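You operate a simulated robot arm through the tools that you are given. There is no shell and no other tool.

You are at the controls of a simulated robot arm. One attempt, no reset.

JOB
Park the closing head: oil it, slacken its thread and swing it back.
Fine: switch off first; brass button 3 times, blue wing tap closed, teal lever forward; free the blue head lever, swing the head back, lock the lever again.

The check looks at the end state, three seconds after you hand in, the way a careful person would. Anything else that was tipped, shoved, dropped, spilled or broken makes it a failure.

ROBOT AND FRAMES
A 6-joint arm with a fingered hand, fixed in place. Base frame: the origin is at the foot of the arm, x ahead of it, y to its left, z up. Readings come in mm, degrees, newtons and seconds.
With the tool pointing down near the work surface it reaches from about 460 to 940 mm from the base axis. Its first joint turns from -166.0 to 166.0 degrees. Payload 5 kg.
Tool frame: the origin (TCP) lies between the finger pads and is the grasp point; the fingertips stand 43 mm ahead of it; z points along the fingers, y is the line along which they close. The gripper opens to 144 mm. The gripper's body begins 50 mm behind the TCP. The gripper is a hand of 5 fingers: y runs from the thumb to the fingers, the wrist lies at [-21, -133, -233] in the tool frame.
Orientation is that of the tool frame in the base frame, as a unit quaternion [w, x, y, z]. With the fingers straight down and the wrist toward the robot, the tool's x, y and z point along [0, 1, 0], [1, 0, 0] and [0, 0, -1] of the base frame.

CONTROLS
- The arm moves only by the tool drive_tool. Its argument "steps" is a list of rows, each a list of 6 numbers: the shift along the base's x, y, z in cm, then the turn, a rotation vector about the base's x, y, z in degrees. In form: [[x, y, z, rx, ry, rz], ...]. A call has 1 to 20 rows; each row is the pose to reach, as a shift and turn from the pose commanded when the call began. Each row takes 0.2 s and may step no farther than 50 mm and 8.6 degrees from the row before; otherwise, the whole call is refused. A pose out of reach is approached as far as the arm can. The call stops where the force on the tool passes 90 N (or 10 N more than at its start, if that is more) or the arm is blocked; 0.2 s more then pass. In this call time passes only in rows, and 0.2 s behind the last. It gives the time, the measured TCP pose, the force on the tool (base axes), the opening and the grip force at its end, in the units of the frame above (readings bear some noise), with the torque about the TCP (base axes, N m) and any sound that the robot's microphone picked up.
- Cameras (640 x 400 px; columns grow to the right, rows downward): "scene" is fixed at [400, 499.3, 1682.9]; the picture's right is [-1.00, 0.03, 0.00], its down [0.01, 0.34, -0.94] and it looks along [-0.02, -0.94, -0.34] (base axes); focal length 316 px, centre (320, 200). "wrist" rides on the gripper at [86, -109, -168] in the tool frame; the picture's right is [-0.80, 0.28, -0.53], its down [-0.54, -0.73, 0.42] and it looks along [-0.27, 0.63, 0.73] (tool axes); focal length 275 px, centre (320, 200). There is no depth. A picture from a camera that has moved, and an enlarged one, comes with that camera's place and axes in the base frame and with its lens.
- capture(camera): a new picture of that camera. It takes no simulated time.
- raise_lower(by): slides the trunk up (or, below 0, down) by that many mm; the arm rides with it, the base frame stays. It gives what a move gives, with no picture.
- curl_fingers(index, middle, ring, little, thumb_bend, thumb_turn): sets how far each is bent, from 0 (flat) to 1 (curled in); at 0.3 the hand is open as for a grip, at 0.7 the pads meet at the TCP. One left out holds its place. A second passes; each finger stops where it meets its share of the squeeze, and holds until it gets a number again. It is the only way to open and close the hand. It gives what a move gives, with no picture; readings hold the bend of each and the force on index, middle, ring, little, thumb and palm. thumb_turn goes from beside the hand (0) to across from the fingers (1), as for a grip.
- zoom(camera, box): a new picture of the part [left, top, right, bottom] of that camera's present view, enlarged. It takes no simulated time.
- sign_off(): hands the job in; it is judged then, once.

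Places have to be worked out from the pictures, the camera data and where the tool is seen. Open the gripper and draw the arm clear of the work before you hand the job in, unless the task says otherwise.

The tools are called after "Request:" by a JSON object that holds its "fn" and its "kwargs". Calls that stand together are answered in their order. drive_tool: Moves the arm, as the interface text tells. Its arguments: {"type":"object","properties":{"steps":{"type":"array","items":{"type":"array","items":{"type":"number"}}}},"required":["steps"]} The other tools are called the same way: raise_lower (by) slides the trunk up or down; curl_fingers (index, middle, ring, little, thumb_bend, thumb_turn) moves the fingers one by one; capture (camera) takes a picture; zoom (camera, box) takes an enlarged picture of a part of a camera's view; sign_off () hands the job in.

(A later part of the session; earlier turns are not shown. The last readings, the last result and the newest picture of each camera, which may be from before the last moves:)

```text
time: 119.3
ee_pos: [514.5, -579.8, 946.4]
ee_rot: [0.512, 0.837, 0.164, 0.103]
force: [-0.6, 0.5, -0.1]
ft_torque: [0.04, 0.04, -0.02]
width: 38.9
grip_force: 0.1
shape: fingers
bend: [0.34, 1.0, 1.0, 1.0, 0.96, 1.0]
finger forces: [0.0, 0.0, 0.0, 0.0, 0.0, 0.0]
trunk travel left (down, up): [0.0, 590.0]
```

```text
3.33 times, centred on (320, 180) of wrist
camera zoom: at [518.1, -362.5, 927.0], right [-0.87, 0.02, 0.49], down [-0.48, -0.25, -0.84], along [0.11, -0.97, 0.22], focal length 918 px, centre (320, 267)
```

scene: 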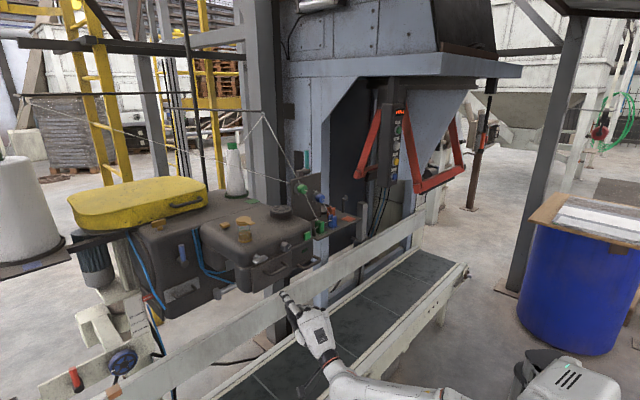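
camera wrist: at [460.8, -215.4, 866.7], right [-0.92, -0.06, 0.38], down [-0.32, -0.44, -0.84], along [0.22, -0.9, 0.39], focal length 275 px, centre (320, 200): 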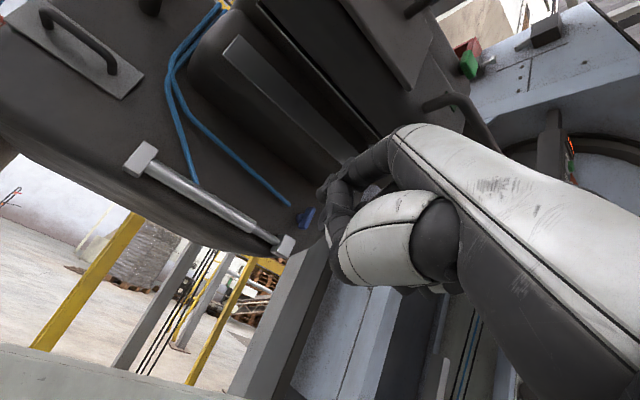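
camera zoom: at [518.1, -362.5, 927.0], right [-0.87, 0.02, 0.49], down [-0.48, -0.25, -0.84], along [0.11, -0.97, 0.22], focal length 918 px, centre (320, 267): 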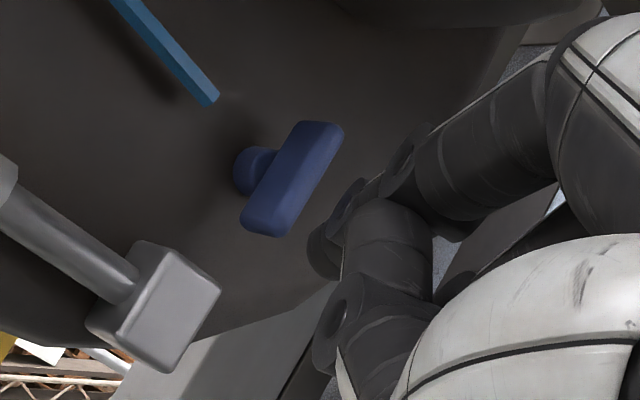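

Request:
{"fn": "drive_tool", "kwargs": {"steps": [[0.5, -0.6, 0, 0, 0, 0]]}}

Request:
{"fn": "drive_tool", "kwargs": {"steps": [[0.4, 0.35, 0, 0, 0, 0], [0.8, 0.7, 0, 0, 0, 0]]}}

Request:
{"fn": "zoom", "kwargs": {"camera": "wrist", "box": [260, 120, 380, 240]}}

```text
time: 119.7
ee_pos: [519.7, -586.1, 946.1]
ee_rot: [0.511, 0.837, 0.164, 0.103]
force: [-0.1, -0.1, 1.0]
ft_torque: [0.0, 0.01, 0.03]
width: 38.8
grip_force: 0.1
shape: fingers
bend: [0.34, 1.0, 1.0, 1.0, 0.96, 1.0]
finger forces: [0.0, 0.0, 0.0, 0.0, 0.0, 0.1]
trunk travel left (down, up): [0.0, 590.0]
```

```text
time: 120.3
ee_pos: [528.0, -578.2, 945.3]
ee_rot: [0.513, 0.837, 0.164, 0.104]
force: [0.9, 0.0, -0.3]
ft_torque: [-0.04, -0.02, -0.03]
width: 38.8
grip_force: 0.2
shape: fingers
bend: [0.34, 1.0, 1.0, 1.0, 0.96, 1.0]
finger forces: [0.1, 0.0, 0.1, 0.0, 0.1, 0.0]
trunk travel left (down, up): [0.0, 590.0]
```

```text
3.33 times, centred on (320, 180) of wrist
camera zoom: at [530.9, -361.1, 926.3], right [-0.87, 0.02, 0.49], down [-0.48, -0.25, -0.84], along [0.11, -0.97, 0.22], focal length 918 px, centre (320, 267)
```

zoom: 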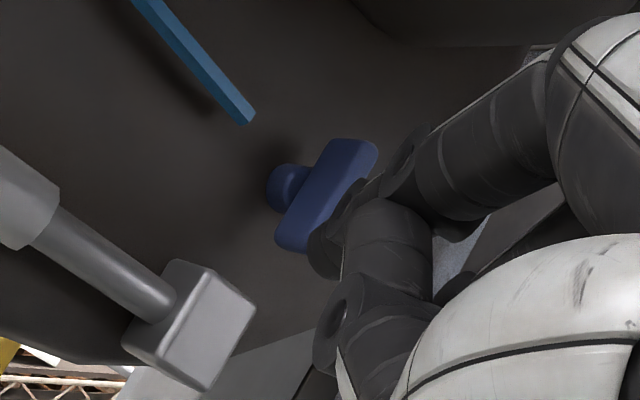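

Request:
{"fn": "drive_tool", "kwargs": {"steps": [[0.3, 0.26, 0, 0, 0, 0], [0.6, 0.52, 0, 0, 0, 0]]}}

Request:
{"fn": "zoom", "kwargs": {"camera": "wrist", "box": [260, 120, 380, 240]}}

```text
time: 120.9
ee_pos: [532.8, -574.2, 946.1]
ee_rot: [0.511, 0.837, 0.164, 0.103]
force: [0.8, -0.7, -0.5]
ft_torque: [-0.02, 0.0, 0.04]
width: 38.9
grip_force: 0.0
shape: fingers
bend: [0.34, 1.0, 1.0, 1.0, 0.96, 1.0]
finger forces: [0.1, 0.1, 0.0, 0.0, 0.1, 0.1]
trunk travel left (down, up): [0.0, 590.0]
```

```text
3.33 times, centred on (320, 180) of wrist
camera zoom: at [536.9, -356.1, 926.8], right [-0.87, 0.02, 0.49], down [-0.48, -0.25, -0.84], along [0.11, -0.97, 0.22], focal length 918 px, centre (320, 267)
```

zoom: 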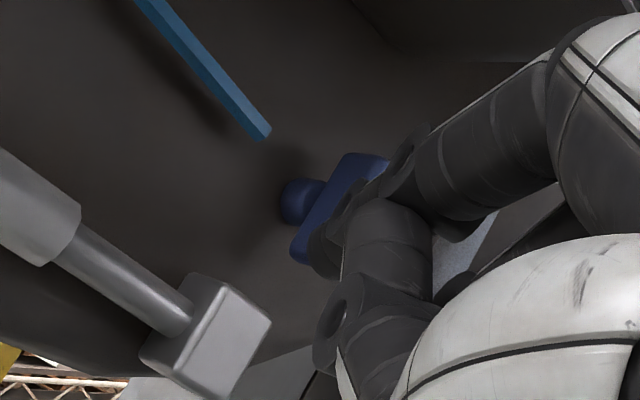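

The finger is passing just in front of the bar without touching. Combining views puts the tap at about (573,-634,1010), so I need to be roughly 14 mm deeper. I'll go back right, forward, then push left again.

Request:
{"fn": "drive_tool", "kwargs": {"steps": [[-0.9, -0.75, 0, 0, 0, 0], [-1.7, -1.5, 0, 0, 0, 0]]}}

Request:
{"fn": "drive_tool", "kwargs": {"steps": [[0.5, -0.6, 0, 0, 0, 0], [1.0, -1.15, 0, 0, 0, 0]]}}

Request:
{"fn": "zoom", "kwargs": {"camera": "wrist", "box": [260, 120, 380, 240]}}

```text
time: 121.5
ee_pos: [516.0, -588.0, 944.5]
ee_rot: [0.512, 0.837, 0.164, 0.103]
force: [0.4, -0.1, -0.2]
ft_torque: [-0.01, -0.02, 0.01]
width: 39.1
grip_force: 0.0
shape: fingers
bend: [0.34, 1.0, 1.0, 1.0, 0.96, 1.0]
finger forces: [0.1, 0.0, 0.0, 0.0, 0.1, 0.1]
trunk travel left (down, up): [0.0, 590.0]
```

```text
time: 122.1
ee_pos: [525.4, -600.9, 945.4]
ee_rot: [0.512, 0.837, 0.163, 0.103]
force: [-2.0, 1.1, -0.5]
ft_torque: [0.04, -0.06, -0.05]
width: 38.6
grip_force: 0.7
shape: fingers
bend: [0.34, 1.0, 1.0, 1.0, 0.96, 1.0]
finger forces: [1.4, 0.1, 0.0, 0.0, 0.0, 0.0]
trunk travel left (down, up): [0.0, 590.0]
```

```text
3.33 times, centred on (320, 180) of wrist
camera zoom: at [529.1, -383.7, 926.0], right [-0.87, 0.02, 0.49], down [-0.48, -0.25, -0.84], along [0.11, -0.97, 0.22], focal length 918 px, centre (320, 267)
```

zoom: 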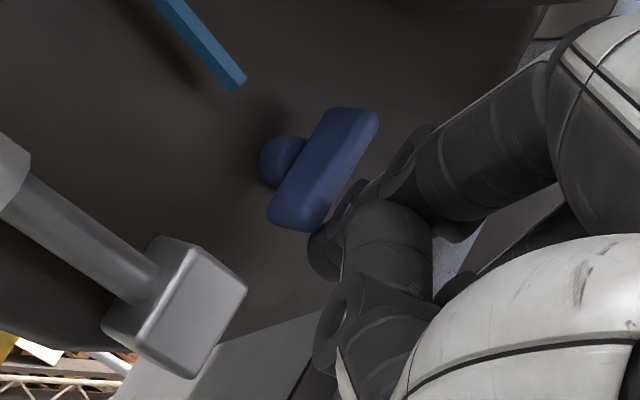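

Light contact with the body face ahead, so the finger is now deep enough. I'll back off 4 mm and push left.

Request:
{"fn": "drive_tool", "kwargs": {"steps": [[-0.3, 0.35, 0.1, 0, 0, 0]]}}

Request:
{"fn": "drive_tool", "kwargs": {"steps": [[0.4, 0.35, 0, 0, 0, 0], [0.8, 0.7, 0, 0, 0, 0], [1.2, 1.05, 0, 0, 0, 0]]}}

Request:
{"fn": "zoom", "kwargs": {"camera": "wrist", "box": [260, 120, 380, 240]}}

```text
time: 122.5
ee_pos: [523.9, -596.1, 945.5]
ee_rot: [0.512, 0.837, 0.164, 0.104]
force: [0.2, -0.4, 0.0]
ft_torque: [-0.02, -0.01, -0.03]
width: 38.8
grip_force: 0.4
shape: fingers
bend: [0.34, 1.0, 1.0, 1.0, 0.96, 1.0]
finger forces: [0.5, 0.0, 0.0, 0.0, 0.1, 0.0]
trunk travel left (down, up): [0.0, 590.0]
```

```text
time: 123.3
ee_pos: [536.1, -585.5, 945.4]
ee_rot: [0.511, 0.837, 0.164, 0.103]
force: [-0.9, -0.2, -2.3]
ft_torque: [0.14, -0.02, -0.1]
width: 38.5
grip_force: 1.1
shape: fingers
bend: [0.34, 1.0, 1.0, 1.0, 0.96, 1.0]
finger forces: [2.1, 0.0, 0.2, 0.0, 0.1, 0.0]
trunk travel left (down, up): [0.0, 590.0]
```

```text
3.33 times, centred on (320, 180) of wrist
camera zoom: at [539.6, -368.7, 926.1], right [-0.87, 0.02, 0.49], down [-0.48, -0.25, -0.84], along [0.11, -0.97, 0.22], focal length 918 px, centre (320, 267)
```

zoom: 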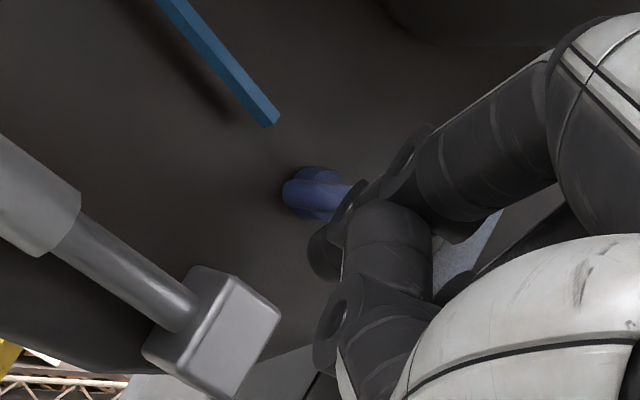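

The wing is turning clockwise, now about 58° from vertical. I'll continue, pushing left and up to follow its lower end round to the stop.

Request:
{"fn": "drive_tool", "kwargs": {"steps": [[0.35, 0.3, 0.3, 0, 0, 0], [0.7, 0.6, 0.7, 0, 0, 0], [0.8, 0.7, 1.2, 0, 0, 0]]}}

Request:
{"fn": "zoom", "kwargs": {"camera": "wrist", "box": [260, 120, 380, 240]}}

```text
time: 124.1
ee_pos: [544.1, -578.5, 955.2]
ee_rot: [0.51, 0.838, 0.165, 0.103]
force: [-2.1, -0.5, -9.5]
ft_torque: [0.58, 0.15, -0.15]
width: 36.9
grip_force: 4.8
shape: fingers
bend: [0.36, 1.0, 1.0, 1.0, 0.96, 1.0]
finger forces: [9.5, 0.1, 0.0, 0.0, 0.0, 0.0]
trunk travel left (down, up): [0.0, 590.0]
```

```text
3.33 times, centred on (320, 180) of wrist
camera zoom: at [548.0, -362.3, 936.8], right [-0.87, 0.02, 0.49], down [-0.48, -0.24, -0.84], along [0.11, -0.97, 0.22], focal length 918 px, centre (320, 267)
```

zoom: 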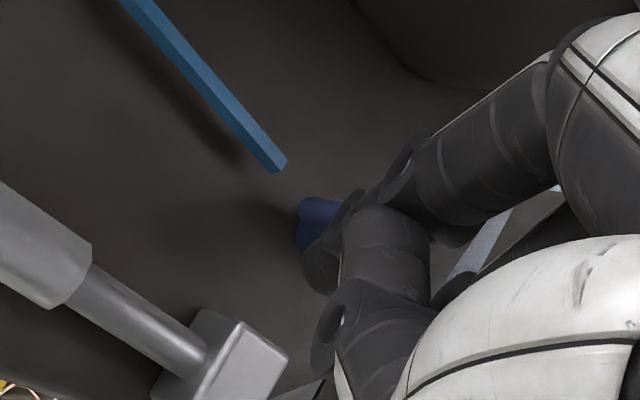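

The force rose to about 9.5 N, so it's probably at the stop. I'll back off and look at the wing's position.

Request:
{"fn": "drive_tool", "kwargs": {"steps": [[0, 0, -1.2, 0, 0, 0], [-1.5, 0, -1.8, 0, 0, 0], [-3.5, 2.2, -1.8, 0, 0, 0]]}}

Request:
{"fn": "zoom", "kwargs": {"camera": "wrist", "box": [240, 100, 380, 240]}}

```text
time: 124.9
ee_pos: [508.6, -556.0, 940.4]
ee_rot: [0.512, 0.837, 0.163, 0.103]
force: [0.2, 0.6, -1.6]
ft_torque: [-0.09, -0.05, -0.03]
width: 38.9
grip_force: 0.0
shape: fingers
bend: [0.34, 1.0, 1.0, 1.0, 0.96, 1.0]
finger forces: [0.0, 0.0, 0.1, 0.0, 0.0, 0.0]
trunk travel left (down, up): [0.0, 590.0]
```

```text
2.86 times, centred on (310, 170) of wrist
camera zoom: at [511.8, -338.7, 920.8], right [-0.87, 0.02, 0.49], down [-0.48, -0.25, -0.84], along [0.11, -0.97, 0.22], focal length 786 px, centre (349, 286)
```

zoom: 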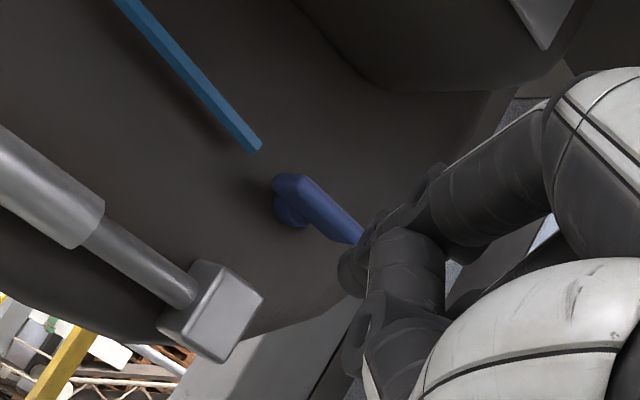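

The wing has turned 90° clockwise to horizontal and is hard against its stop, so I'll take that as closed. Now I'll retreat from under the head, first down and back, then out to the left where it's clear.

Request:
{"fn": "drive_tool", "kwargs": {"steps": [[-0.3, 1.5, -1.5, 0, 0, 0], [-0.6, 4, -3, 0, 0, 0], [-1, 7.5, -4, 0, 0, 0], [-1.5, 11, -4, 0, 0, 0], [-1, 14, -4, 0, 0, 3], [0.5, 17.5, -4, 2, 1.7, 6], [3, 21.5, -4, 5, 4.3, 9]]}}

Request:
{"fn": "capture", "kwargs": {"camera": "wrist"}}

```text
time: 126.5
ee_pos: [539.6, -339.5, 897.8]
ee_rot: [0.459, 0.846, 0.243, 0.118]
force: [0.3, 0.2, 0.7]
ft_torque: [0.02, 0.0, 0.07]
width: 39.0
grip_force: 0.0
shape: fingers
bend: [0.34, 1.0, 1.0, 1.0, 0.96, 1.0]
finger forces: [0.0, 0.0, 0.0, 0.0, 0.1, 0.0]
trunk travel left (down, up): [0.0, 590.0]
```

```text
taken
camera wrist: at [508.4, -123.7, 898.7], right [-0.82, -0.16, 0.55], down [-0.5, -0.25, -0.83], along [0.27, -0.95, 0.12], focal length 275 px, centre (320, 200)
```

wrist: 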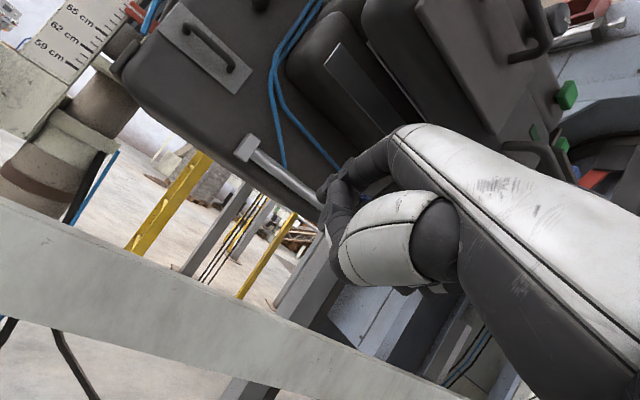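

Request:
{"fn": "drive_tool", "kwargs": {"steps": [[1.4, 3.5, 0, 3, 2.6, 0], [2.8, 7, 0, 6, 5.2, 0], [4.2, 10.5, 0, 9, 7.8, 0], [5.6, 14, 0, 12, 10.4, 0], [6.4, 17, 0, 15, 13, 0]]}}

Request:
{"fn": "capture", "kwargs": {"camera": "scene"}}

Request:
{"fn": "capture", "kwargs": {"camera": "wrist"}}

```text
time: 127.7
ee_pos: [603.4, -170.2, 896.8]
ee_rot: [0.314, 0.907, 0.276, 0.052]
force: [0.3, 0.3, 0.5]
ft_torque: [0.04, 0.01, 0.02]
width: 38.8
grip_force: 0.0
shape: fingers
bend: [0.34, 1.0, 1.0, 1.0, 0.96, 1.0]
finger forces: [0.0, 0.0, 0.1, 0.0, 0.0, 0.0]
trunk travel left (down, up): [0.0, 590.0]
```

```text
taken
```

scene: 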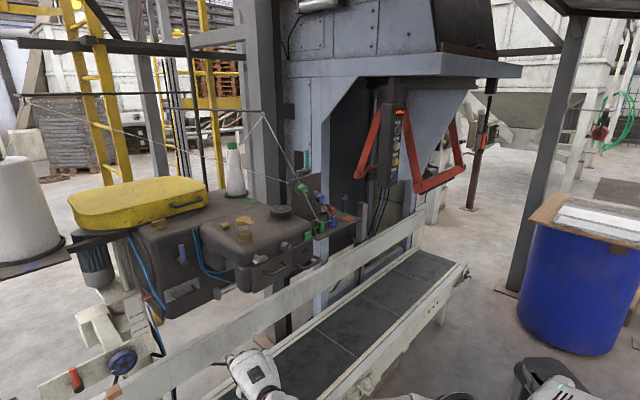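

```text
taken
camera wrist: at [579.9, 38.0, 961.1], right [-0.68, -0.32, 0.66], down [-0.68, -0.04, -0.73], along [0.26, -0.95, -0.19], focal length 275 px, centre (320, 200)
```

wrist: 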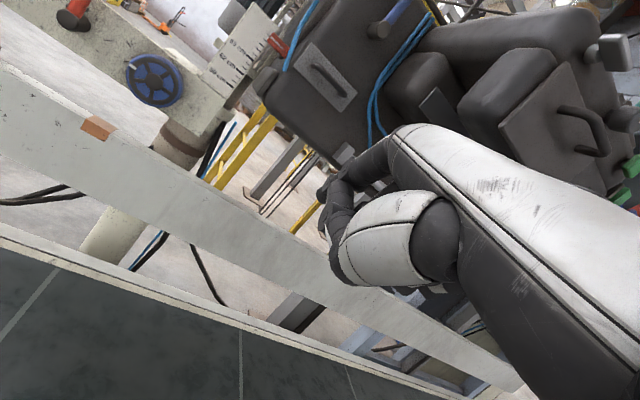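

Now clear to the left. I'll step back a little more and raise the trunk to the top.

Request:
{"fn": "drive_tool", "kwargs": {"steps": [[-1, 2.5, 0, 0, 0, 0], [-2, 5, 0, 0, 0, 0]]}}

Request:
{"fn": "raise_lower", "kwargs": {"by": 300}}

Request:
{"fn": "capture", "kwargs": {"camera": "scene"}}

```text
time: 128.3
ee_pos: [584.8, -119.7, 897.3]
ee_rot: [0.315, 0.907, 0.275, 0.052]
force: [-0.2, -0.3, 0.6]
ft_torque: [0.04, -0.02, -0.03]
width: 38.9
grip_force: 0.1
shape: fingers
bend: [0.34, 1.0, 1.0, 1.0, 0.96, 1.0]
finger forces: [0.0, 0.1, 0.0, 0.0, 0.0, 0.0]
trunk travel left (down, up): [0.0, 590.0]
```

```text
time: 131.3
ee_pos: [583.8, -119.3, 1197.9]
ee_rot: [0.315, 0.906, 0.277, 0.053]
force: [-0.1, -0.1, 0.6]
ft_torque: [0.01, 0.05, -0.02]
width: 38.9
grip_force: 0.0
shape: fingers
bend: [0.34, 1.0, 1.0, 1.0, 0.96, 1.0]
finger forces: [0.0, 0.0, 0.1, 0.1, 0.0, 0.0]
trunk travel left (down, up): [-300.0, 290.0]
```

```text
taken
```

scene: 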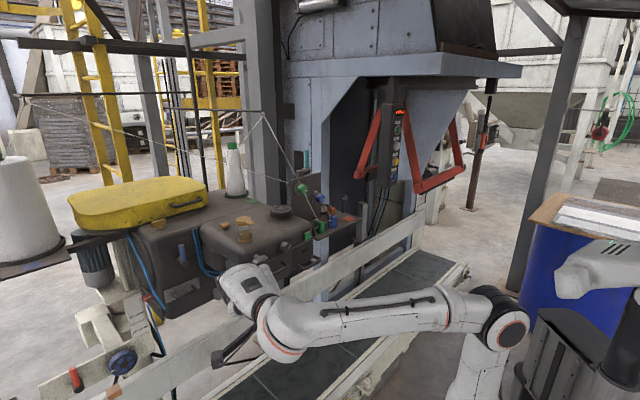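

I'll raise the trunk further and, out here in free space, turn the hand to the same horizontal pinch pose I used on the selector. Then I'll head for the teal lever near (416,-660,1392–1456).

Request:
{"fn": "raise_lower", "kwargs": {"by": 200}}

Request:
{"fn": "drive_tool", "kwargs": {"steps": [[0, 0, 0, -1.76, -7.2, -1.52], [0, 0, 0, -3.5, -14.4, -3], [0, 0, 0, -5.3, -21.6, -4.6], [0, 0, 0, -7, -28.8, -6.1], [0, 0, 0, -8.8, -36.1, -7.6], [0, 0, 0, -10.5, -43.3, -9.1], [0, 0, 0, -12.3, -50.5, -10.7], [0, 0, 0, -14, -57.7, -12.2], [0, 0, 0, -15.8, -64.9, -13.7]]}}

Request:
{"fn": "curl_fingers", "kwargs": {"index": 0.52, "thumb_bend": 0.55}}

Request:
{"fn": "capture", "kwargs": {"camera": "scene"}}

```text
time: 133.5
ee_pos: [584.2, -120.6, 1398.0]
ee_rot: [0.315, 0.907, 0.276, 0.053]
force: [0.3, -0.6, 0.1]
ft_torque: [-0.01, 0.03, -0.02]
width: 39.1
grip_force: 0.1
shape: fingers
bend: [0.34, 1.0, 1.0, 1.0, 0.96, 1.0]
finger forces: [0.1, 0.1, 0.1, 0.0, 0.1, 0.0]
trunk travel left (down, up): [-500.0, 90.0]
```

```text
time: 135.5
ee_pos: [583.7, -119.6, 1397.2]
ee_rot: [0.531, 0.713, -0.035, 0.457]
force: [0.2, -0.5, -0.8]
ft_torque: [0.01, 0.03, 0.04]
width: 39.0
grip_force: 0.0
shape: fingers
bend: [0.34, 1.0, 1.0, 1.0, 0.96, 1.0]
finger forces: [0.1, 0.1, 0.1, 0.0, 0.0, 0.0]
trunk travel left (down, up): [-500.0, 90.0]
```

```text
time: 136.5
ee_pos: [583.7, -119.8, 1397.2]
ee_rot: [0.531, 0.713, -0.035, 0.457]
force: [-0.2, 1.0, -0.3]
ft_torque: [0.01, -0.03, 0.0]
width: 65.6
grip_force: 0.1
shape: fingers
bend: [0.52, 1.0, 1.0, 1.0, 0.55, 1.0]
finger forces: [0.0, 0.0, 0.0, 0.0, 0.1, 0.1]
trunk travel left (down, up): [-500.0, 90.0]
```

```text
taken
```

scene: 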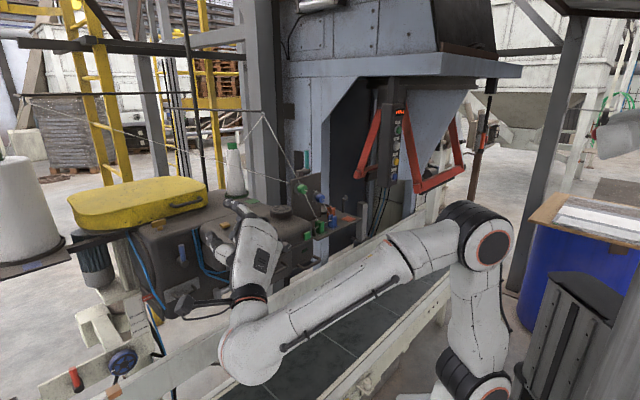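

Request:
{"fn": "drive_tool", "kwargs": {"steps": [[-2.7, -3.6, 0.7, 0, 0, 0], [-5.4, -7.2, 1.3, 0, 0, 0], [-8, -10.8, 2, 0, 0, 0], [-10.7, -14.4, 2.6, 0, 0, 0], [-13.4, -18, 3.3, 0, 0, 0], [-14.7, -21.8, 3.4, 0, 0, 0], [-15.9, -25.5, 3.5, 0, 0, 0], [-17.2, -29.3, 3.7, 0, 0, 0], [-18.4, -33, 3.8, 0, 0, 0]]}}

Request:
{"fn": "capture", "kwargs": {"camera": "wrist"}}

Request:
{"fn": "zoom", "kwargs": {"camera": "scene", "box": [220, 100, 380, 240]}}

```text
time: 138.5
ee_pos: [401.8, -451.1, 1434.3]
ee_rot: [0.531, 0.713, -0.035, 0.456]
force: [-0.2, 0.4, 1.0]
ft_torque: [0.01, 0.0, -0.04]
width: 65.7
grip_force: 0.1
shape: fingers
bend: [0.52, 1.0, 1.0, 1.0, 0.55, 1.0]
finger forces: [0.1, 0.0, 0.0, 0.0, 0.1, 0.1]
trunk travel left (down, up): [-500.0, 90.0]
```

```text
taken
camera wrist: at [406.2, -233.2, 1418.8], right [-0.94, -0.05, -0.33], down [0.33, -0.25, -0.91], along [-0.04, -0.97, 0.26], focal length 275 px, centre (320, 200)
```

wrist: 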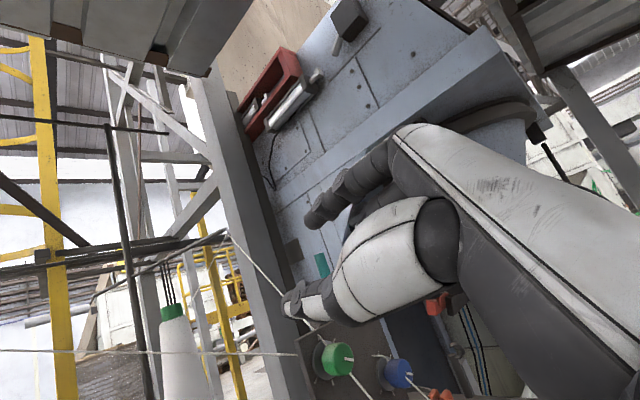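

```text
2.86 times, centred on (300, 170) of scene
camera zoom: at [400.0, 499.3, 1682.9], right [-1.0, 0.03, 0.0], down [0.01, 0.34, -0.94], along [-0.02, -0.94, -0.34], focal length 903 px, centre (377, 286)
```

zoom: 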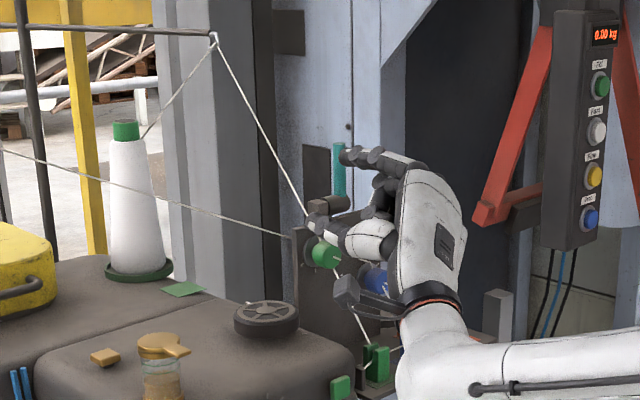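

Request:
{"fn": "drive_tool", "kwargs": {"steps": [[-2.2, -3.2, 0, 0, 0, 0], [-4.5, -6.4, 0, 0, 0, 0], [-6, -10, 0, 0, 0, 0], [-6.5, -12, 0, 0, 0, 0]]}}

Request:
{"fn": "capture", "kwargs": {"camera": "wrist"}}

Request:
{"fn": "zoom", "kwargs": {"camera": "scene", "box": [250, 120, 370, 220]}}

```text
time: 139.5
ee_pos: [385.2, -496.0, 1452.6]
ee_rot: [0.533, 0.714, -0.04, 0.451]
force: [-0.4, 0.7, 0.2]
ft_torque: [-0.01, 0.03, -0.03]
width: 65.7
grip_force: 0.1
shape: fingers
bend: [0.52, 1.0, 1.0, 1.0, 0.55, 1.0]
finger forces: [0.0, 0.1, 0.1, 0.1, 0.0, 0.0]
out of reach, approached as far as the arm can: row 1, 2, 3, 4
trunk travel left (down, up): [-500.0, 90.0]
```

```text
taken
camera wrist: at [392.2, -278.6, 1438.3], right [-0.94, -0.03, -0.33], down [0.33, -0.26, -0.91], along [-0.06, -0.97, 0.25], focal length 275 px, centre (320, 200)
```

wrist: 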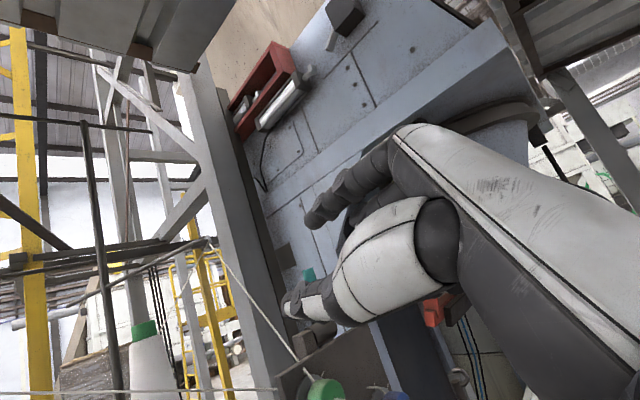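

```text
4.00 times, centred on (310, 170) of scene
camera zoom: at [400.0, 499.3, 1682.9], right [-1.0, 0.03, 0.0], down [0.01, 0.34, -0.94], along [-0.02, -0.94, -0.34], focal length 1265 px, centre (360, 320)
```

zoom: 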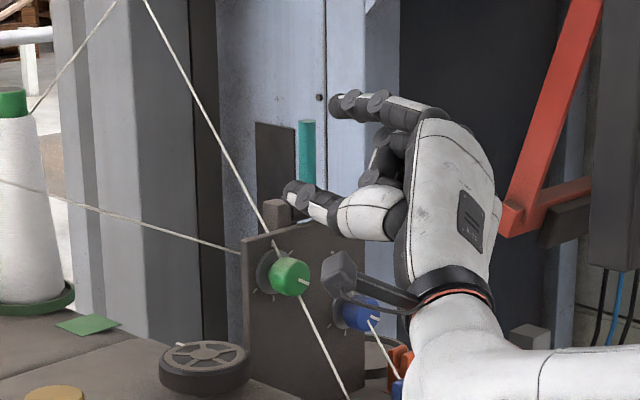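

This heading can't reach further right. A better way is to hook the lever from behind with the index finger in a tilted fingers-down posture. I'll back away and rotate the hand accordingly.

Request:
{"fn": "drive_tool", "kwargs": {"steps": [[1, 1.9, 0.2, 1.76, 7.2, 1.52], [2.1, 3.7, 0.4, 3.5, 14.4, 3], [3.2, 5.5, 0.5, 5.3, 21.6, 4.6], [4.2, 7.4, 0.5, 7, 28.8, 6.1], [5.3, 9.2, 0.5, 8.8, 36.1, 7.6], [6.4, 11, 0.5, 10.5, 43.3, 9.1], [7.4, 12.9, 0.5, 12.3, 50.5, 10.7], [8.5, 14.7, 0.5, 14, 57.7, 12.2], [9.5, 16.6, 0.5, 15.8, 64.9, 13.7]]}}

Request:
{"fn": "raise_lower", "kwargs": {"by": 90}}

Request:
{"fn": "capture", "kwargs": {"camera": "wrist"}}

```text
time: 141.5
ee_pos: [479.7, -331.1, 1458.6]
ee_rot: [0.314, 0.907, 0.275, 0.053]
force: [-0.2, -1.1, 0.3]
ft_torque: [0.0, 0.0, -0.01]
width: 65.7
grip_force: 0.2
shape: fingers
bend: [0.52, 1.0, 1.0, 1.0, 0.55, 1.0]
finger forces: [0.0, 0.0, 0.0, 0.0, 0.1, 0.0]
trunk travel left (down, up): [-500.0, 90.0]
```

```text
time: 142.8
ee_pos: [480.7, -332.1, 1548.0]
ee_rot: [0.314, 0.907, 0.276, 0.052]
force: [0.1, 0.9, 0.0]
ft_torque: [0.01, 0.02, 0.03]
width: 65.8
grip_force: 0.0
shape: fingers
bend: [0.52, 1.0, 1.0, 1.0, 0.55, 1.0]
finger forces: [0.0, 0.0, 0.1, 0.0, 0.0, 0.0]
trunk travel left (down, up): [-590.0, 0.0]
```

```text
taken
camera wrist: at [455.4, -124.3, 1610.8], right [-0.68, -0.32, 0.66], down [-0.68, -0.05, -0.73], along [0.26, -0.95, -0.19], focal length 275 px, centre (320, 200)
```

wrist: 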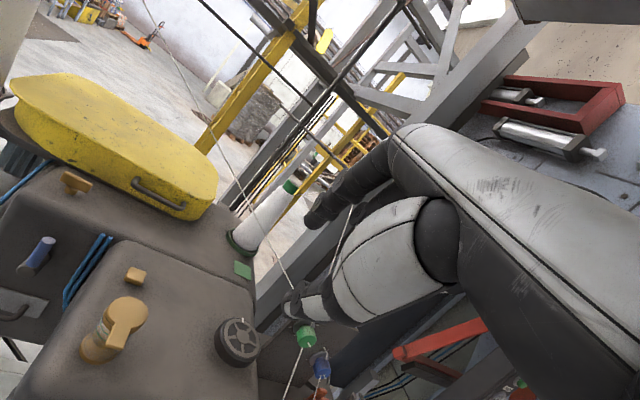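

I'll straighten the index and fold the thumb to the side, then look at where the thumb goes.

Request:
{"fn": "curl_fingers", "kwargs": {"index": 0.34, "thumb_turn": 0, "thumb_bend": 0.6}}

Request:
{"fn": "capture", "kwargs": {"camera": "wrist"}}

Request:
{"fn": "zoom", "kwargs": {"camera": "scene", "box": [200, 90, 340, 200]}}

```text
time: 143.8
ee_pos: [480.0, -332.8, 1548.0]
ee_rot: [0.315, 0.907, 0.276, 0.052]
force: [-0.3, 0.1, 0.2]
ft_torque: [0.02, 0.03, -0.05]
width: 160.8
grip_force: 0.0
shape: fingers
bend: [0.34, 1.0, 1.0, 1.0, 0.6, 0.0]
finger forces: [0.0, 0.1, 0.1, 0.0, 0.0, 0.0]
trunk travel left (down, up): [-590.0, 0.0]
```

```text
taken
camera wrist: at [455.3, -124.3, 1610.9], right [-0.68, -0.32, 0.66], down [-0.68, -0.05, -0.73], along [0.26, -0.95, -0.19], focal length 275 px, centre (320, 200)
```

wrist: 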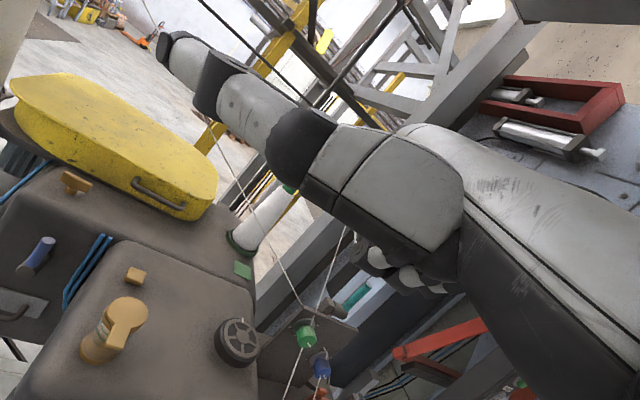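

```text
3.64 times, centred on (270, 145) of scene
camera zoom: at [400.0, 499.3, 1682.9], right [-1.0, 0.03, 0.0], down [0.01, 0.34, -0.94], along [-0.02, -0.94, -0.34], focal length 1150 px, centre (502, 400)
```

zoom: 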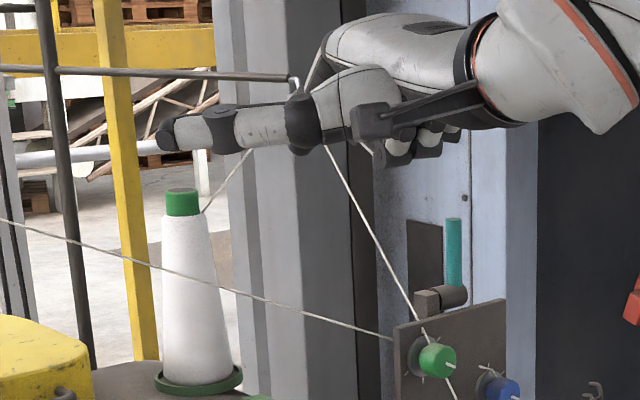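

The sideways thumb would foul the threads, so I'll put it back opposite and open, then approach above the lever from the front with the index extended to hook behind it.

Request:
{"fn": "curl_fingers", "kwargs": {"index": 0.34, "thumb_turn": 1, "thumb_bend": 0.2}}

Request:
{"fn": "drive_tool", "kwargs": {"steps": [[-1.5, -4, -1.2, 0, 0, 0], [-3, -8, -2.4, 0, 0, 0], [-4.5, -12, -3.6, 0, 0, 0], [-6, -15, -4.8, 0, 0, 0], [-7.2, -18.5, -5.5, 0, 0, 0], [-8, -21, -6, 0, 0, 0]]}}

Request:
{"fn": "capture", "kwargs": {"camera": "wrist"}}

Request:
{"fn": "zoom", "kwargs": {"camera": "scene", "box": [240, 90, 380, 220]}}

```text
time: 144.8
ee_pos: [479.3, -332.2, 1548.6]
ee_rot: [0.314, 0.907, 0.275, 0.052]
force: [-0.5, 1.3, 0.6]
ft_torque: [-0.02, -0.01, 0.02]
width: 153.7
grip_force: 0.0
shape: fingers
bend: [0.34, 1.0, 1.0, 1.0, 0.2, 0.97]
finger forces: [0.1, 0.0, 0.1, 0.0, 0.1, 0.0]
trunk travel left (down, up): [-590.0, 0.0]
```

```text
time: 146.2
ee_pos: [401.5, -543.0, 1489.7]
ee_rot: [0.314, 0.907, 0.276, 0.053]
force: [-0.4, -0.6, -0.2]
ft_torque: [0.03, -0.01, -0.01]
width: 153.8
grip_force: 0.0
shape: fingers
bend: [0.34, 1.0, 1.0, 1.0, 0.2, 0.97]
finger forces: [0.0, 0.0, 0.1, 0.0, 0.0, 0.0]
trunk travel left (down, up): [-590.0, 0.0]
```

```text
taken
camera wrist: at [376.7, -335.2, 1552.1], right [-0.68, -0.32, 0.66], down [-0.68, -0.05, -0.73], along [0.26, -0.95, -0.19], focal length 275 px, centre (320, 200)
```

wrist: 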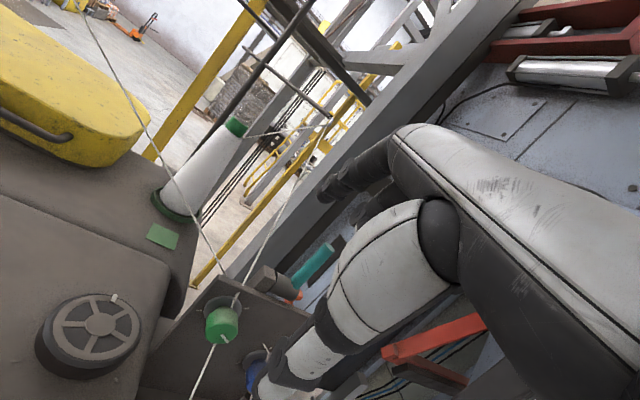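

```text
3.08 times, centred on (310, 155) of scene
camera zoom: at [400.0, 499.3, 1682.9], right [-1.0, 0.03, 0.0], down [0.01, 0.34, -0.94], along [-0.02, -0.94, -0.34], focal length 973 px, centre (351, 338)
```

zoom: 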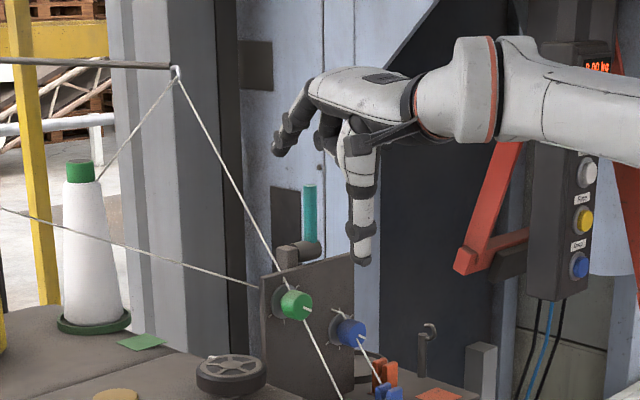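

The hand is above and in front of the lever with good clearance from the threads. I'll move over the top so the fingertip is behind it, then look.

Request:
{"fn": "drive_tool", "kwargs": {"steps": [[-0.7, -2.9, -0.4, 0, 0, 0], [-1.4, -5.8, -0.9, 0, 0, 0], [-2.1, -8.6, -1.2, 0, 0, 0]]}}

Request:
{"fn": "zoom", "kwargs": {"camera": "wrist", "box": [220, 120, 460, 320]}}

Request:
{"fn": "zoom", "kwargs": {"camera": "scene", "box": [270, 110, 350, 190]}}

```text
time: 146.9
ee_pos: [379.2, -627.3, 1476.0]
ee_rot: [0.315, 0.906, 0.276, 0.053]
force: [0.3, -0.6, -1.0]
ft_torque: [0.0, 0.0, 0.0]
width: 153.8
grip_force: 0.1
shape: fingers
bend: [0.34, 1.0, 1.0, 1.0, 0.2, 0.97]
finger forces: [0.0, 0.1, 0.0, 0.0, 0.0, 0.0]
trunk travel left (down, up): [-590.0, 0.0]
```

```text
2.00 times, centred on (340, 220) of wrist
camera zoom: at [354.8, -419.6, 1539.5], right [-0.68, -0.32, 0.66], down [-0.68, -0.05, -0.73], along [0.26, -0.95, -0.19], focal length 551 px, centre (280, 160)
```

zoom: 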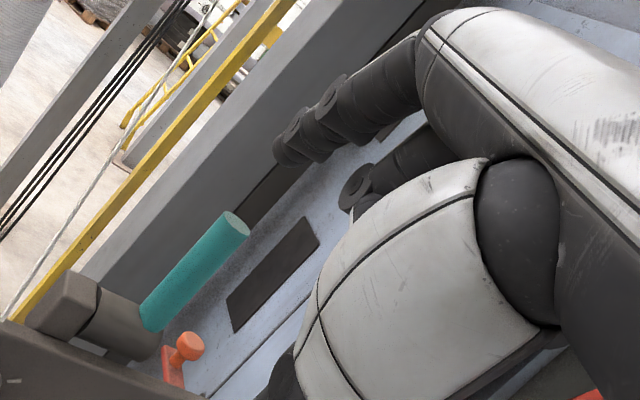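

```text
5.00 times, centred on (310, 150) of scene
camera zoom: at [400.0, 499.3, 1682.9], right [-1.0, 0.03, 0.0], down [0.01, 0.34, -0.94], along [-0.02, -0.94, -0.34], focal length 1581 px, centre (370, 450)
```

zoom: 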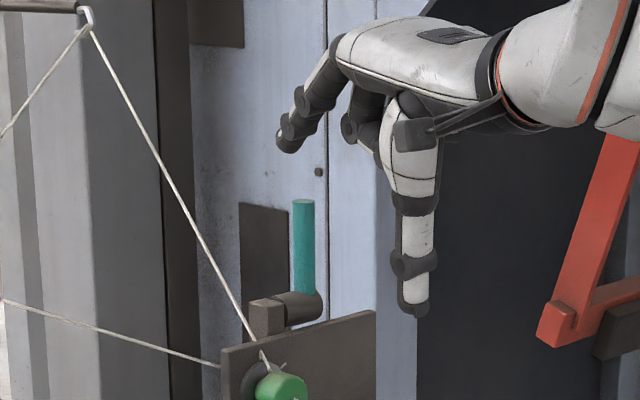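

The lever top lies about 43 mm in front of the finger. I'll lower along the finger direction by 32 mm, so the rod's top is well inside the hook, and check.

Request:
{"fn": "drive_tool", "kwargs": {"steps": [[0.3, -0.6, -0.9, 0, 0, 0], [0.6, -1.2, -1.7, 0, 0, 0], [0.86, -1.73, -2.55, 0, 0, 0]]}}

Request:
{"fn": "zoom", "kwargs": {"camera": "wrist", "box": [220, 120, 460, 320]}}

Request:
{"fn": "zoom", "kwargs": {"camera": "scene", "box": [270, 110, 350, 190]}}

```text
time: 147.8
ee_pos: [388.2, -645.5, 1450.7]
ee_rot: [0.314, 0.907, 0.275, 0.052]
force: [-0.4, 0.4, -1.0]
ft_torque: [0.0, 0.01, -0.01]
width: 153.8
grip_force: 0.1
shape: fingers
bend: [0.34, 1.0, 1.0, 1.0, 0.2, 0.97]
finger forces: [0.1, 0.1, 0.0, 0.1, 0.0, 0.0]
trunk travel left (down, up): [-590.0, 0.0]
```

```text
2.00 times, centred on (340, 220) of wrist
camera zoom: at [363.4, -437.0, 1513.1], right [-0.68, -0.32, 0.66], down [-0.68, -0.05, -0.73], along [0.26, -0.95, -0.19], focal length 551 px, centre (280, 160)
```

zoom: 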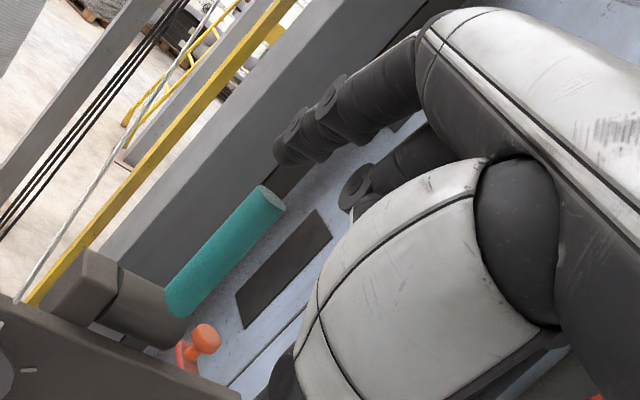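

```text
5.00 times, centred on (310, 150) of scene
camera zoom: at [400.0, 499.3, 1682.9], right [-1.0, 0.03, 0.0], down [0.01, 0.34, -0.94], along [-0.02, -0.94, -0.34], focal length 1581 px, centre (370, 450)
```

zoom: 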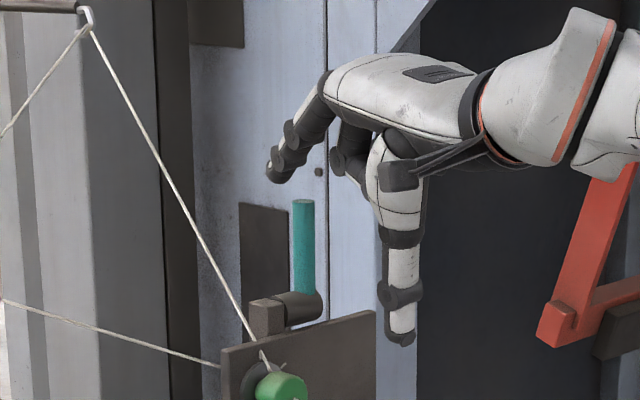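

The rod's top is now within the hook. I'll pull toward the robot and down along the hand's closing direction, in steps.

Request:
{"fn": "drive_tool", "kwargs": {"steps": [[-0.6, 0.8, -0.7, 0, 0, 0], [-1.1, 1.55, -1.4, 0, 0, 0]]}}

Request:
{"fn": "drive_tool", "kwargs": {"steps": [[-0.5, 0.65, -0.6, 0, 0, 0], [-0.95, 1.3, -1.2, 0, 0, 0]]}}

Request:
{"fn": "zoom", "kwargs": {"camera": "wrist", "box": [220, 120, 460, 320]}}

Request:
{"fn": "zoom", "kwargs": {"camera": "scene", "box": [270, 110, 350, 190]}}

```text
time: 148.3
ee_pos: [375.3, -629.5, 1437.6]
ee_rot: [0.314, 0.907, 0.275, 0.053]
force: [-0.3, 0.0, 0.0]
ft_torque: [-0.03, -0.04, 0.01]
width: 155.2
grip_force: 0.5
shape: fingers
bend: [0.33, 1.0, 1.0, 1.0, 0.2, 0.97]
finger forces: [1.0, 0.0, 0.0, 0.0, 0.0, 0.0]
trunk travel left (down, up): [-590.0, 0.0]
```

```text
time: 148.9
ee_pos: [364.8, -615.6, 1427.8]
ee_rot: [0.317, 0.906, 0.275, 0.052]
force: [-3.3, -1.0, 14.7]
ft_torque: [-0.69, -0.79, -0.19]
width: 163.7
grip_force: 7.2
shape: fingers
bend: [0.29, 1.0, 1.0, 1.0, 0.2, 0.97]
finger forces: [14.2, 0.0, 0.1, 0.0, 0.0, 0.1]
trunk travel left (down, up): [-590.0, 0.0]
```

```text
2.00 times, centred on (340, 220) of wrist
camera zoom: at [341.3, -407.3, 1488.6], right [-0.68, -0.32, 0.66], down [-0.68, -0.05, -0.73], along [0.26, -0.95, -0.18], focal length 551 px, centre (280, 160)
```

zoom: 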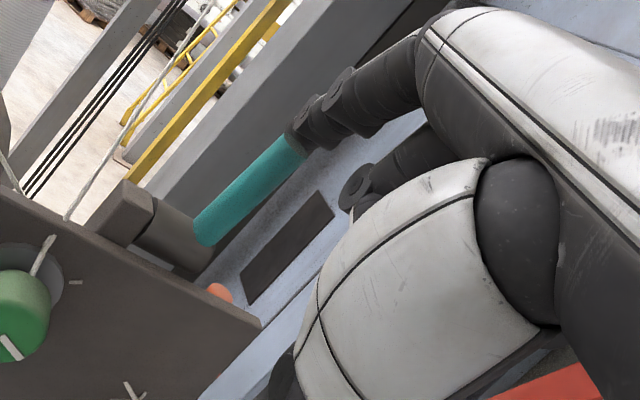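

```text
5.00 times, centred on (310, 150) of scene
camera zoom: at [400.0, 499.3, 1682.9], right [-1.0, 0.03, 0.0], down [0.01, 0.34, -0.94], along [-0.02, -0.94, -0.34], focal length 1581 px, centre (370, 450)
```

zoom: 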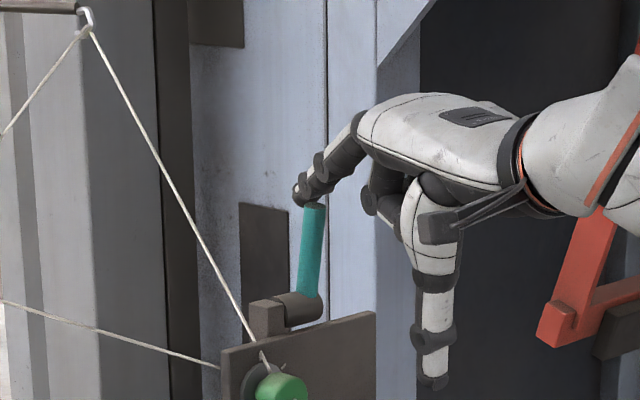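

The lever is starting to tip toward the front. The finger is pressing mostly downward, so I'll pull more horizontally toward the robot.

Request:
{"fn": "drive_tool", "kwargs": {"steps": [[-0.5, 0.6, 0.1, 0, 0, 0], [-1, 1.2, 0.1, 0, 0, 0], [-1.5, 1.8, 0.1, 0, 0, 0]]}}

Request:
{"fn": "zoom", "kwargs": {"camera": "wrist", "box": [220, 120, 460, 320]}}

Request:
{"fn": "zoom", "kwargs": {"camera": "scene", "box": [270, 110, 350, 190]}}

```text
time: 149.8
ee_pos: [350.9, -597.2, 1424.4]
ee_rot: [0.313, 0.907, 0.275, 0.053]
force: [-5.3, -1.8, 7.4]
ft_torque: [-0.33, -0.47, -0.28]
width: 159.9
grip_force: 3.8
shape: fingers
bend: [0.31, 1.0, 1.0, 1.0, 0.2, 0.97]
finger forces: [7.6, 0.1, 0.0, 0.1, 0.0, 0.0]
trunk travel left (down, up): [-590.0, 0.0]
```

```text
2.00 times, centred on (340, 220) of wrist
camera zoom: at [326.3, -390.9, 1487.1], right [-0.68, -0.32, 0.66], down [-0.68, -0.05, -0.73], along [0.26, -0.95, -0.19], focal length 551 px, centre (280, 160)
```

zoom: 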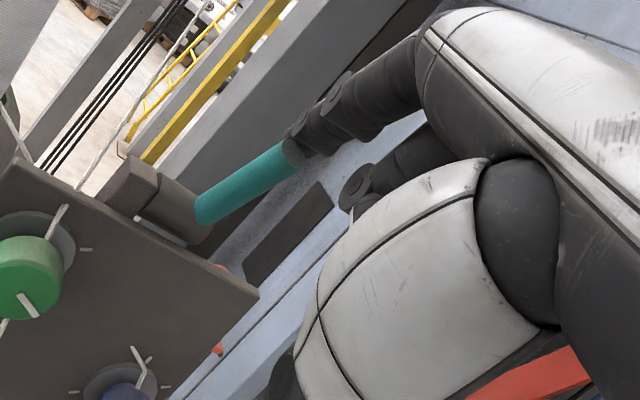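

```text
5.00 times, centred on (310, 150) of scene
camera zoom: at [400.0, 499.3, 1682.9], right [-1.0, 0.03, 0.0], down [0.01, 0.34, -0.94], along [-0.02, -0.94, -0.34], focal length 1581 px, centre (370, 450)
```

zoom: 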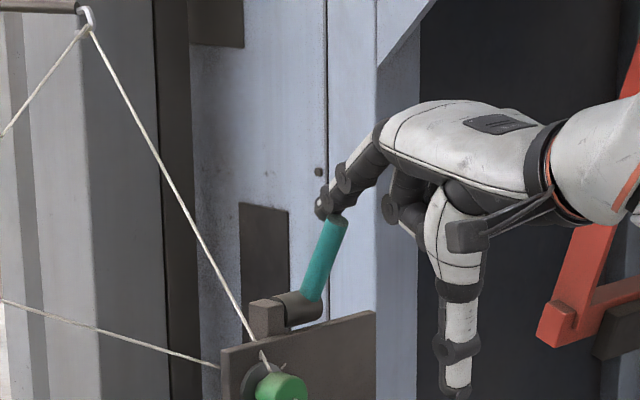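

It's moving nicely, about 30° so far. I'll keep pulling forward and start following it down.

Request:
{"fn": "drive_tool", "kwargs": {"steps": [[-0.5, 0.6, -0.2, 0, 0, 0], [-1, 1.2, -0.5, 0, 0, 0], [-1.5, 1.8, -0.9, 0, 0, 0]]}}

Request:
{"fn": "zoom", "kwargs": {"camera": "wrist", "box": [220, 120, 460, 320]}}

Request:
{"fn": "zoom", "kwargs": {"camera": "scene", "box": [270, 110, 350, 190]}}

```text
time: 150.6
ee_pos: [337.0, -579.2, 1417.3]
ee_rot: [0.314, 0.907, 0.275, 0.052]
force: [0.7, -0.1, -0.1]
ft_torque: [-0.02, 0.0, 0.0]
width: 155.1
grip_force: 0.8
shape: fingers
bend: [0.33, 1.0, 1.0, 1.0, 0.2, 0.97]
finger forces: [0.6, 0.0, 0.1, 0.1, 0.0, 0.0]
trunk travel left (down, up): [-590.0, 0.0]
```

```text
2.00 times, centred on (340, 220) of wrist
camera zoom: at [312.9, -371.8, 1480.2], right [-0.68, -0.32, 0.66], down [-0.68, -0.05, -0.73], along [0.26, -0.95, -0.19], focal length 551 px, centre (280, 160)
```

zoom: 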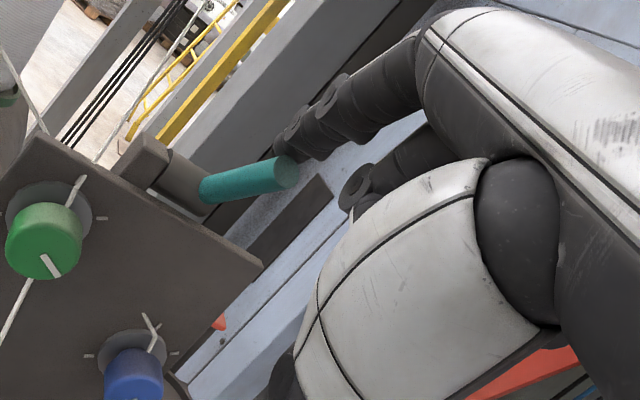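

```text
5.00 times, centred on (310, 150) of scene
camera zoom: at [400.0, 499.3, 1682.9], right [-1.0, 0.03, 0.0], down [0.01, 0.34, -0.94], along [-0.02, -0.94, -0.34], focal length 1581 px, centre (370, 450)
```

zoom: 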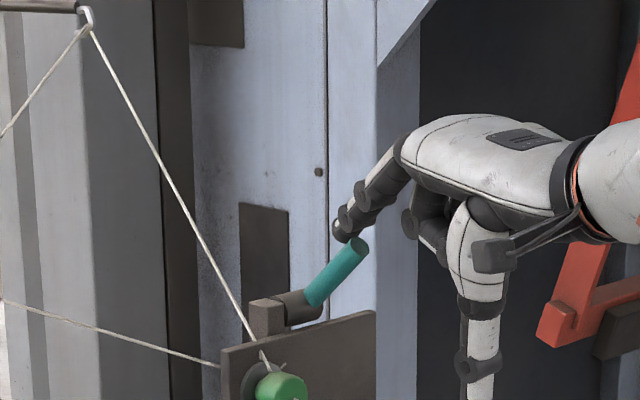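

About 50° now with little resistance. I'll press it further down to find its stop.

Request:
{"fn": "drive_tool", "kwargs": {"steps": [[-0.3, 0.3, -0.6, 0, 0, 0], [-0.6, 0.6, -1.2, 0, 0, 0], [-0.9, 0.9, -1.8, 0, 0, 0]]}}

Request:
{"fn": "zoom", "kwargs": {"camera": "wrist", "box": [220, 120, 460, 320]}}

Request:
{"fn": "zoom", "kwargs": {"camera": "scene", "box": [270, 110, 350, 190]}}

```text
time: 151.3
ee_pos: [327.9, -572.0, 1401.2]
ee_rot: [0.316, 0.906, 0.276, 0.053]
force: [2.7, -1.1, 5.9]
ft_torque: [-0.33, -0.24, 0.11]
width: 161.4
grip_force: 3.5
shape: fingers
bend: [0.3, 1.0, 1.0, 1.0, 0.2, 0.97]
finger forces: [6.9, 0.0, 0.0, 0.0, 0.1, 0.0]
trunk travel left (down, up): [-590.0, 0.0]
```

```text
2.00 times, centred on (340, 220) of wrist
camera zoom: at [303.3, -364.2, 1463.4], right [-0.68, -0.32, 0.66], down [-0.68, -0.05, -0.73], along [0.26, -0.95, -0.19], focal length 551 px, centre (280, 160)
```

zoom: 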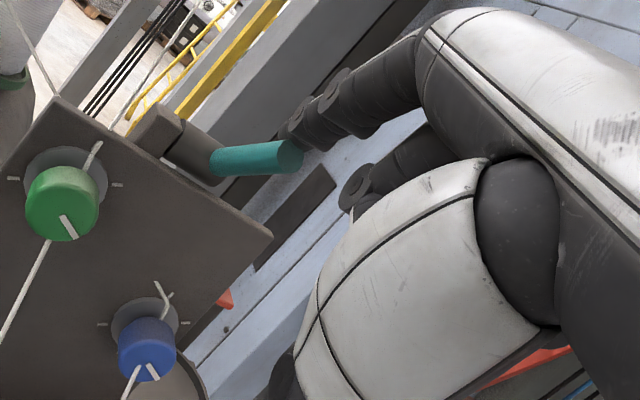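

```text
5.00 times, centred on (310, 150) of scene
camera zoom: at [400.0, 499.3, 1682.9], right [-1.0, 0.03, 0.0], down [0.01, 0.34, -0.94], along [-0.02, -0.94, -0.34], focal length 1581 px, centre (370, 450)
```

zoom: 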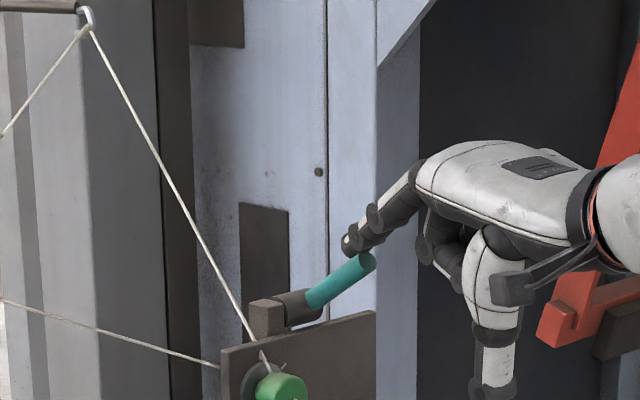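

Request:
{"fn": "drive_tool", "kwargs": {"steps": [[-0.1, 0.1, -0.5, 0, 0, 0], [-0.2, 0.2, -1.0, 0, 0, 0]]}}

Request:
{"fn": "zoom", "kwargs": {"camera": "scene", "box": [270, 110, 350, 190]}}

```text
time: 151.9
ee_pos: [324.2, -568.6, 1392.3]
ee_rot: [0.317, 0.906, 0.276, 0.054]
force: [2.9, -0.4, 19.3]
ft_torque: [-1.03, -0.82, 0.17]
width: 169.6
grip_force: 9.2
shape: fingers
bend: [0.26, 1.0, 1.0, 1.0, 0.2, 0.97]
finger forces: [17.3, 0.0, 0.1, 0.0, 0.0, 0.0]
trunk travel left (down, up): [-590.0, 0.0]
```

```text
5.00 times, centred on (310, 150) of scene
camera zoom: at [400.0, 499.3, 1682.9], right [-1.0, 0.03, 0.0], down [0.01, 0.34, -0.94], along [-0.02, -0.94, -0.34], focal length 1581 px, centre (370, 450)
```

zoom: 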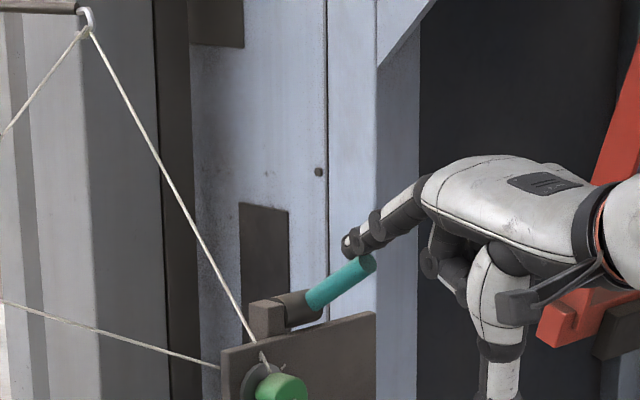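

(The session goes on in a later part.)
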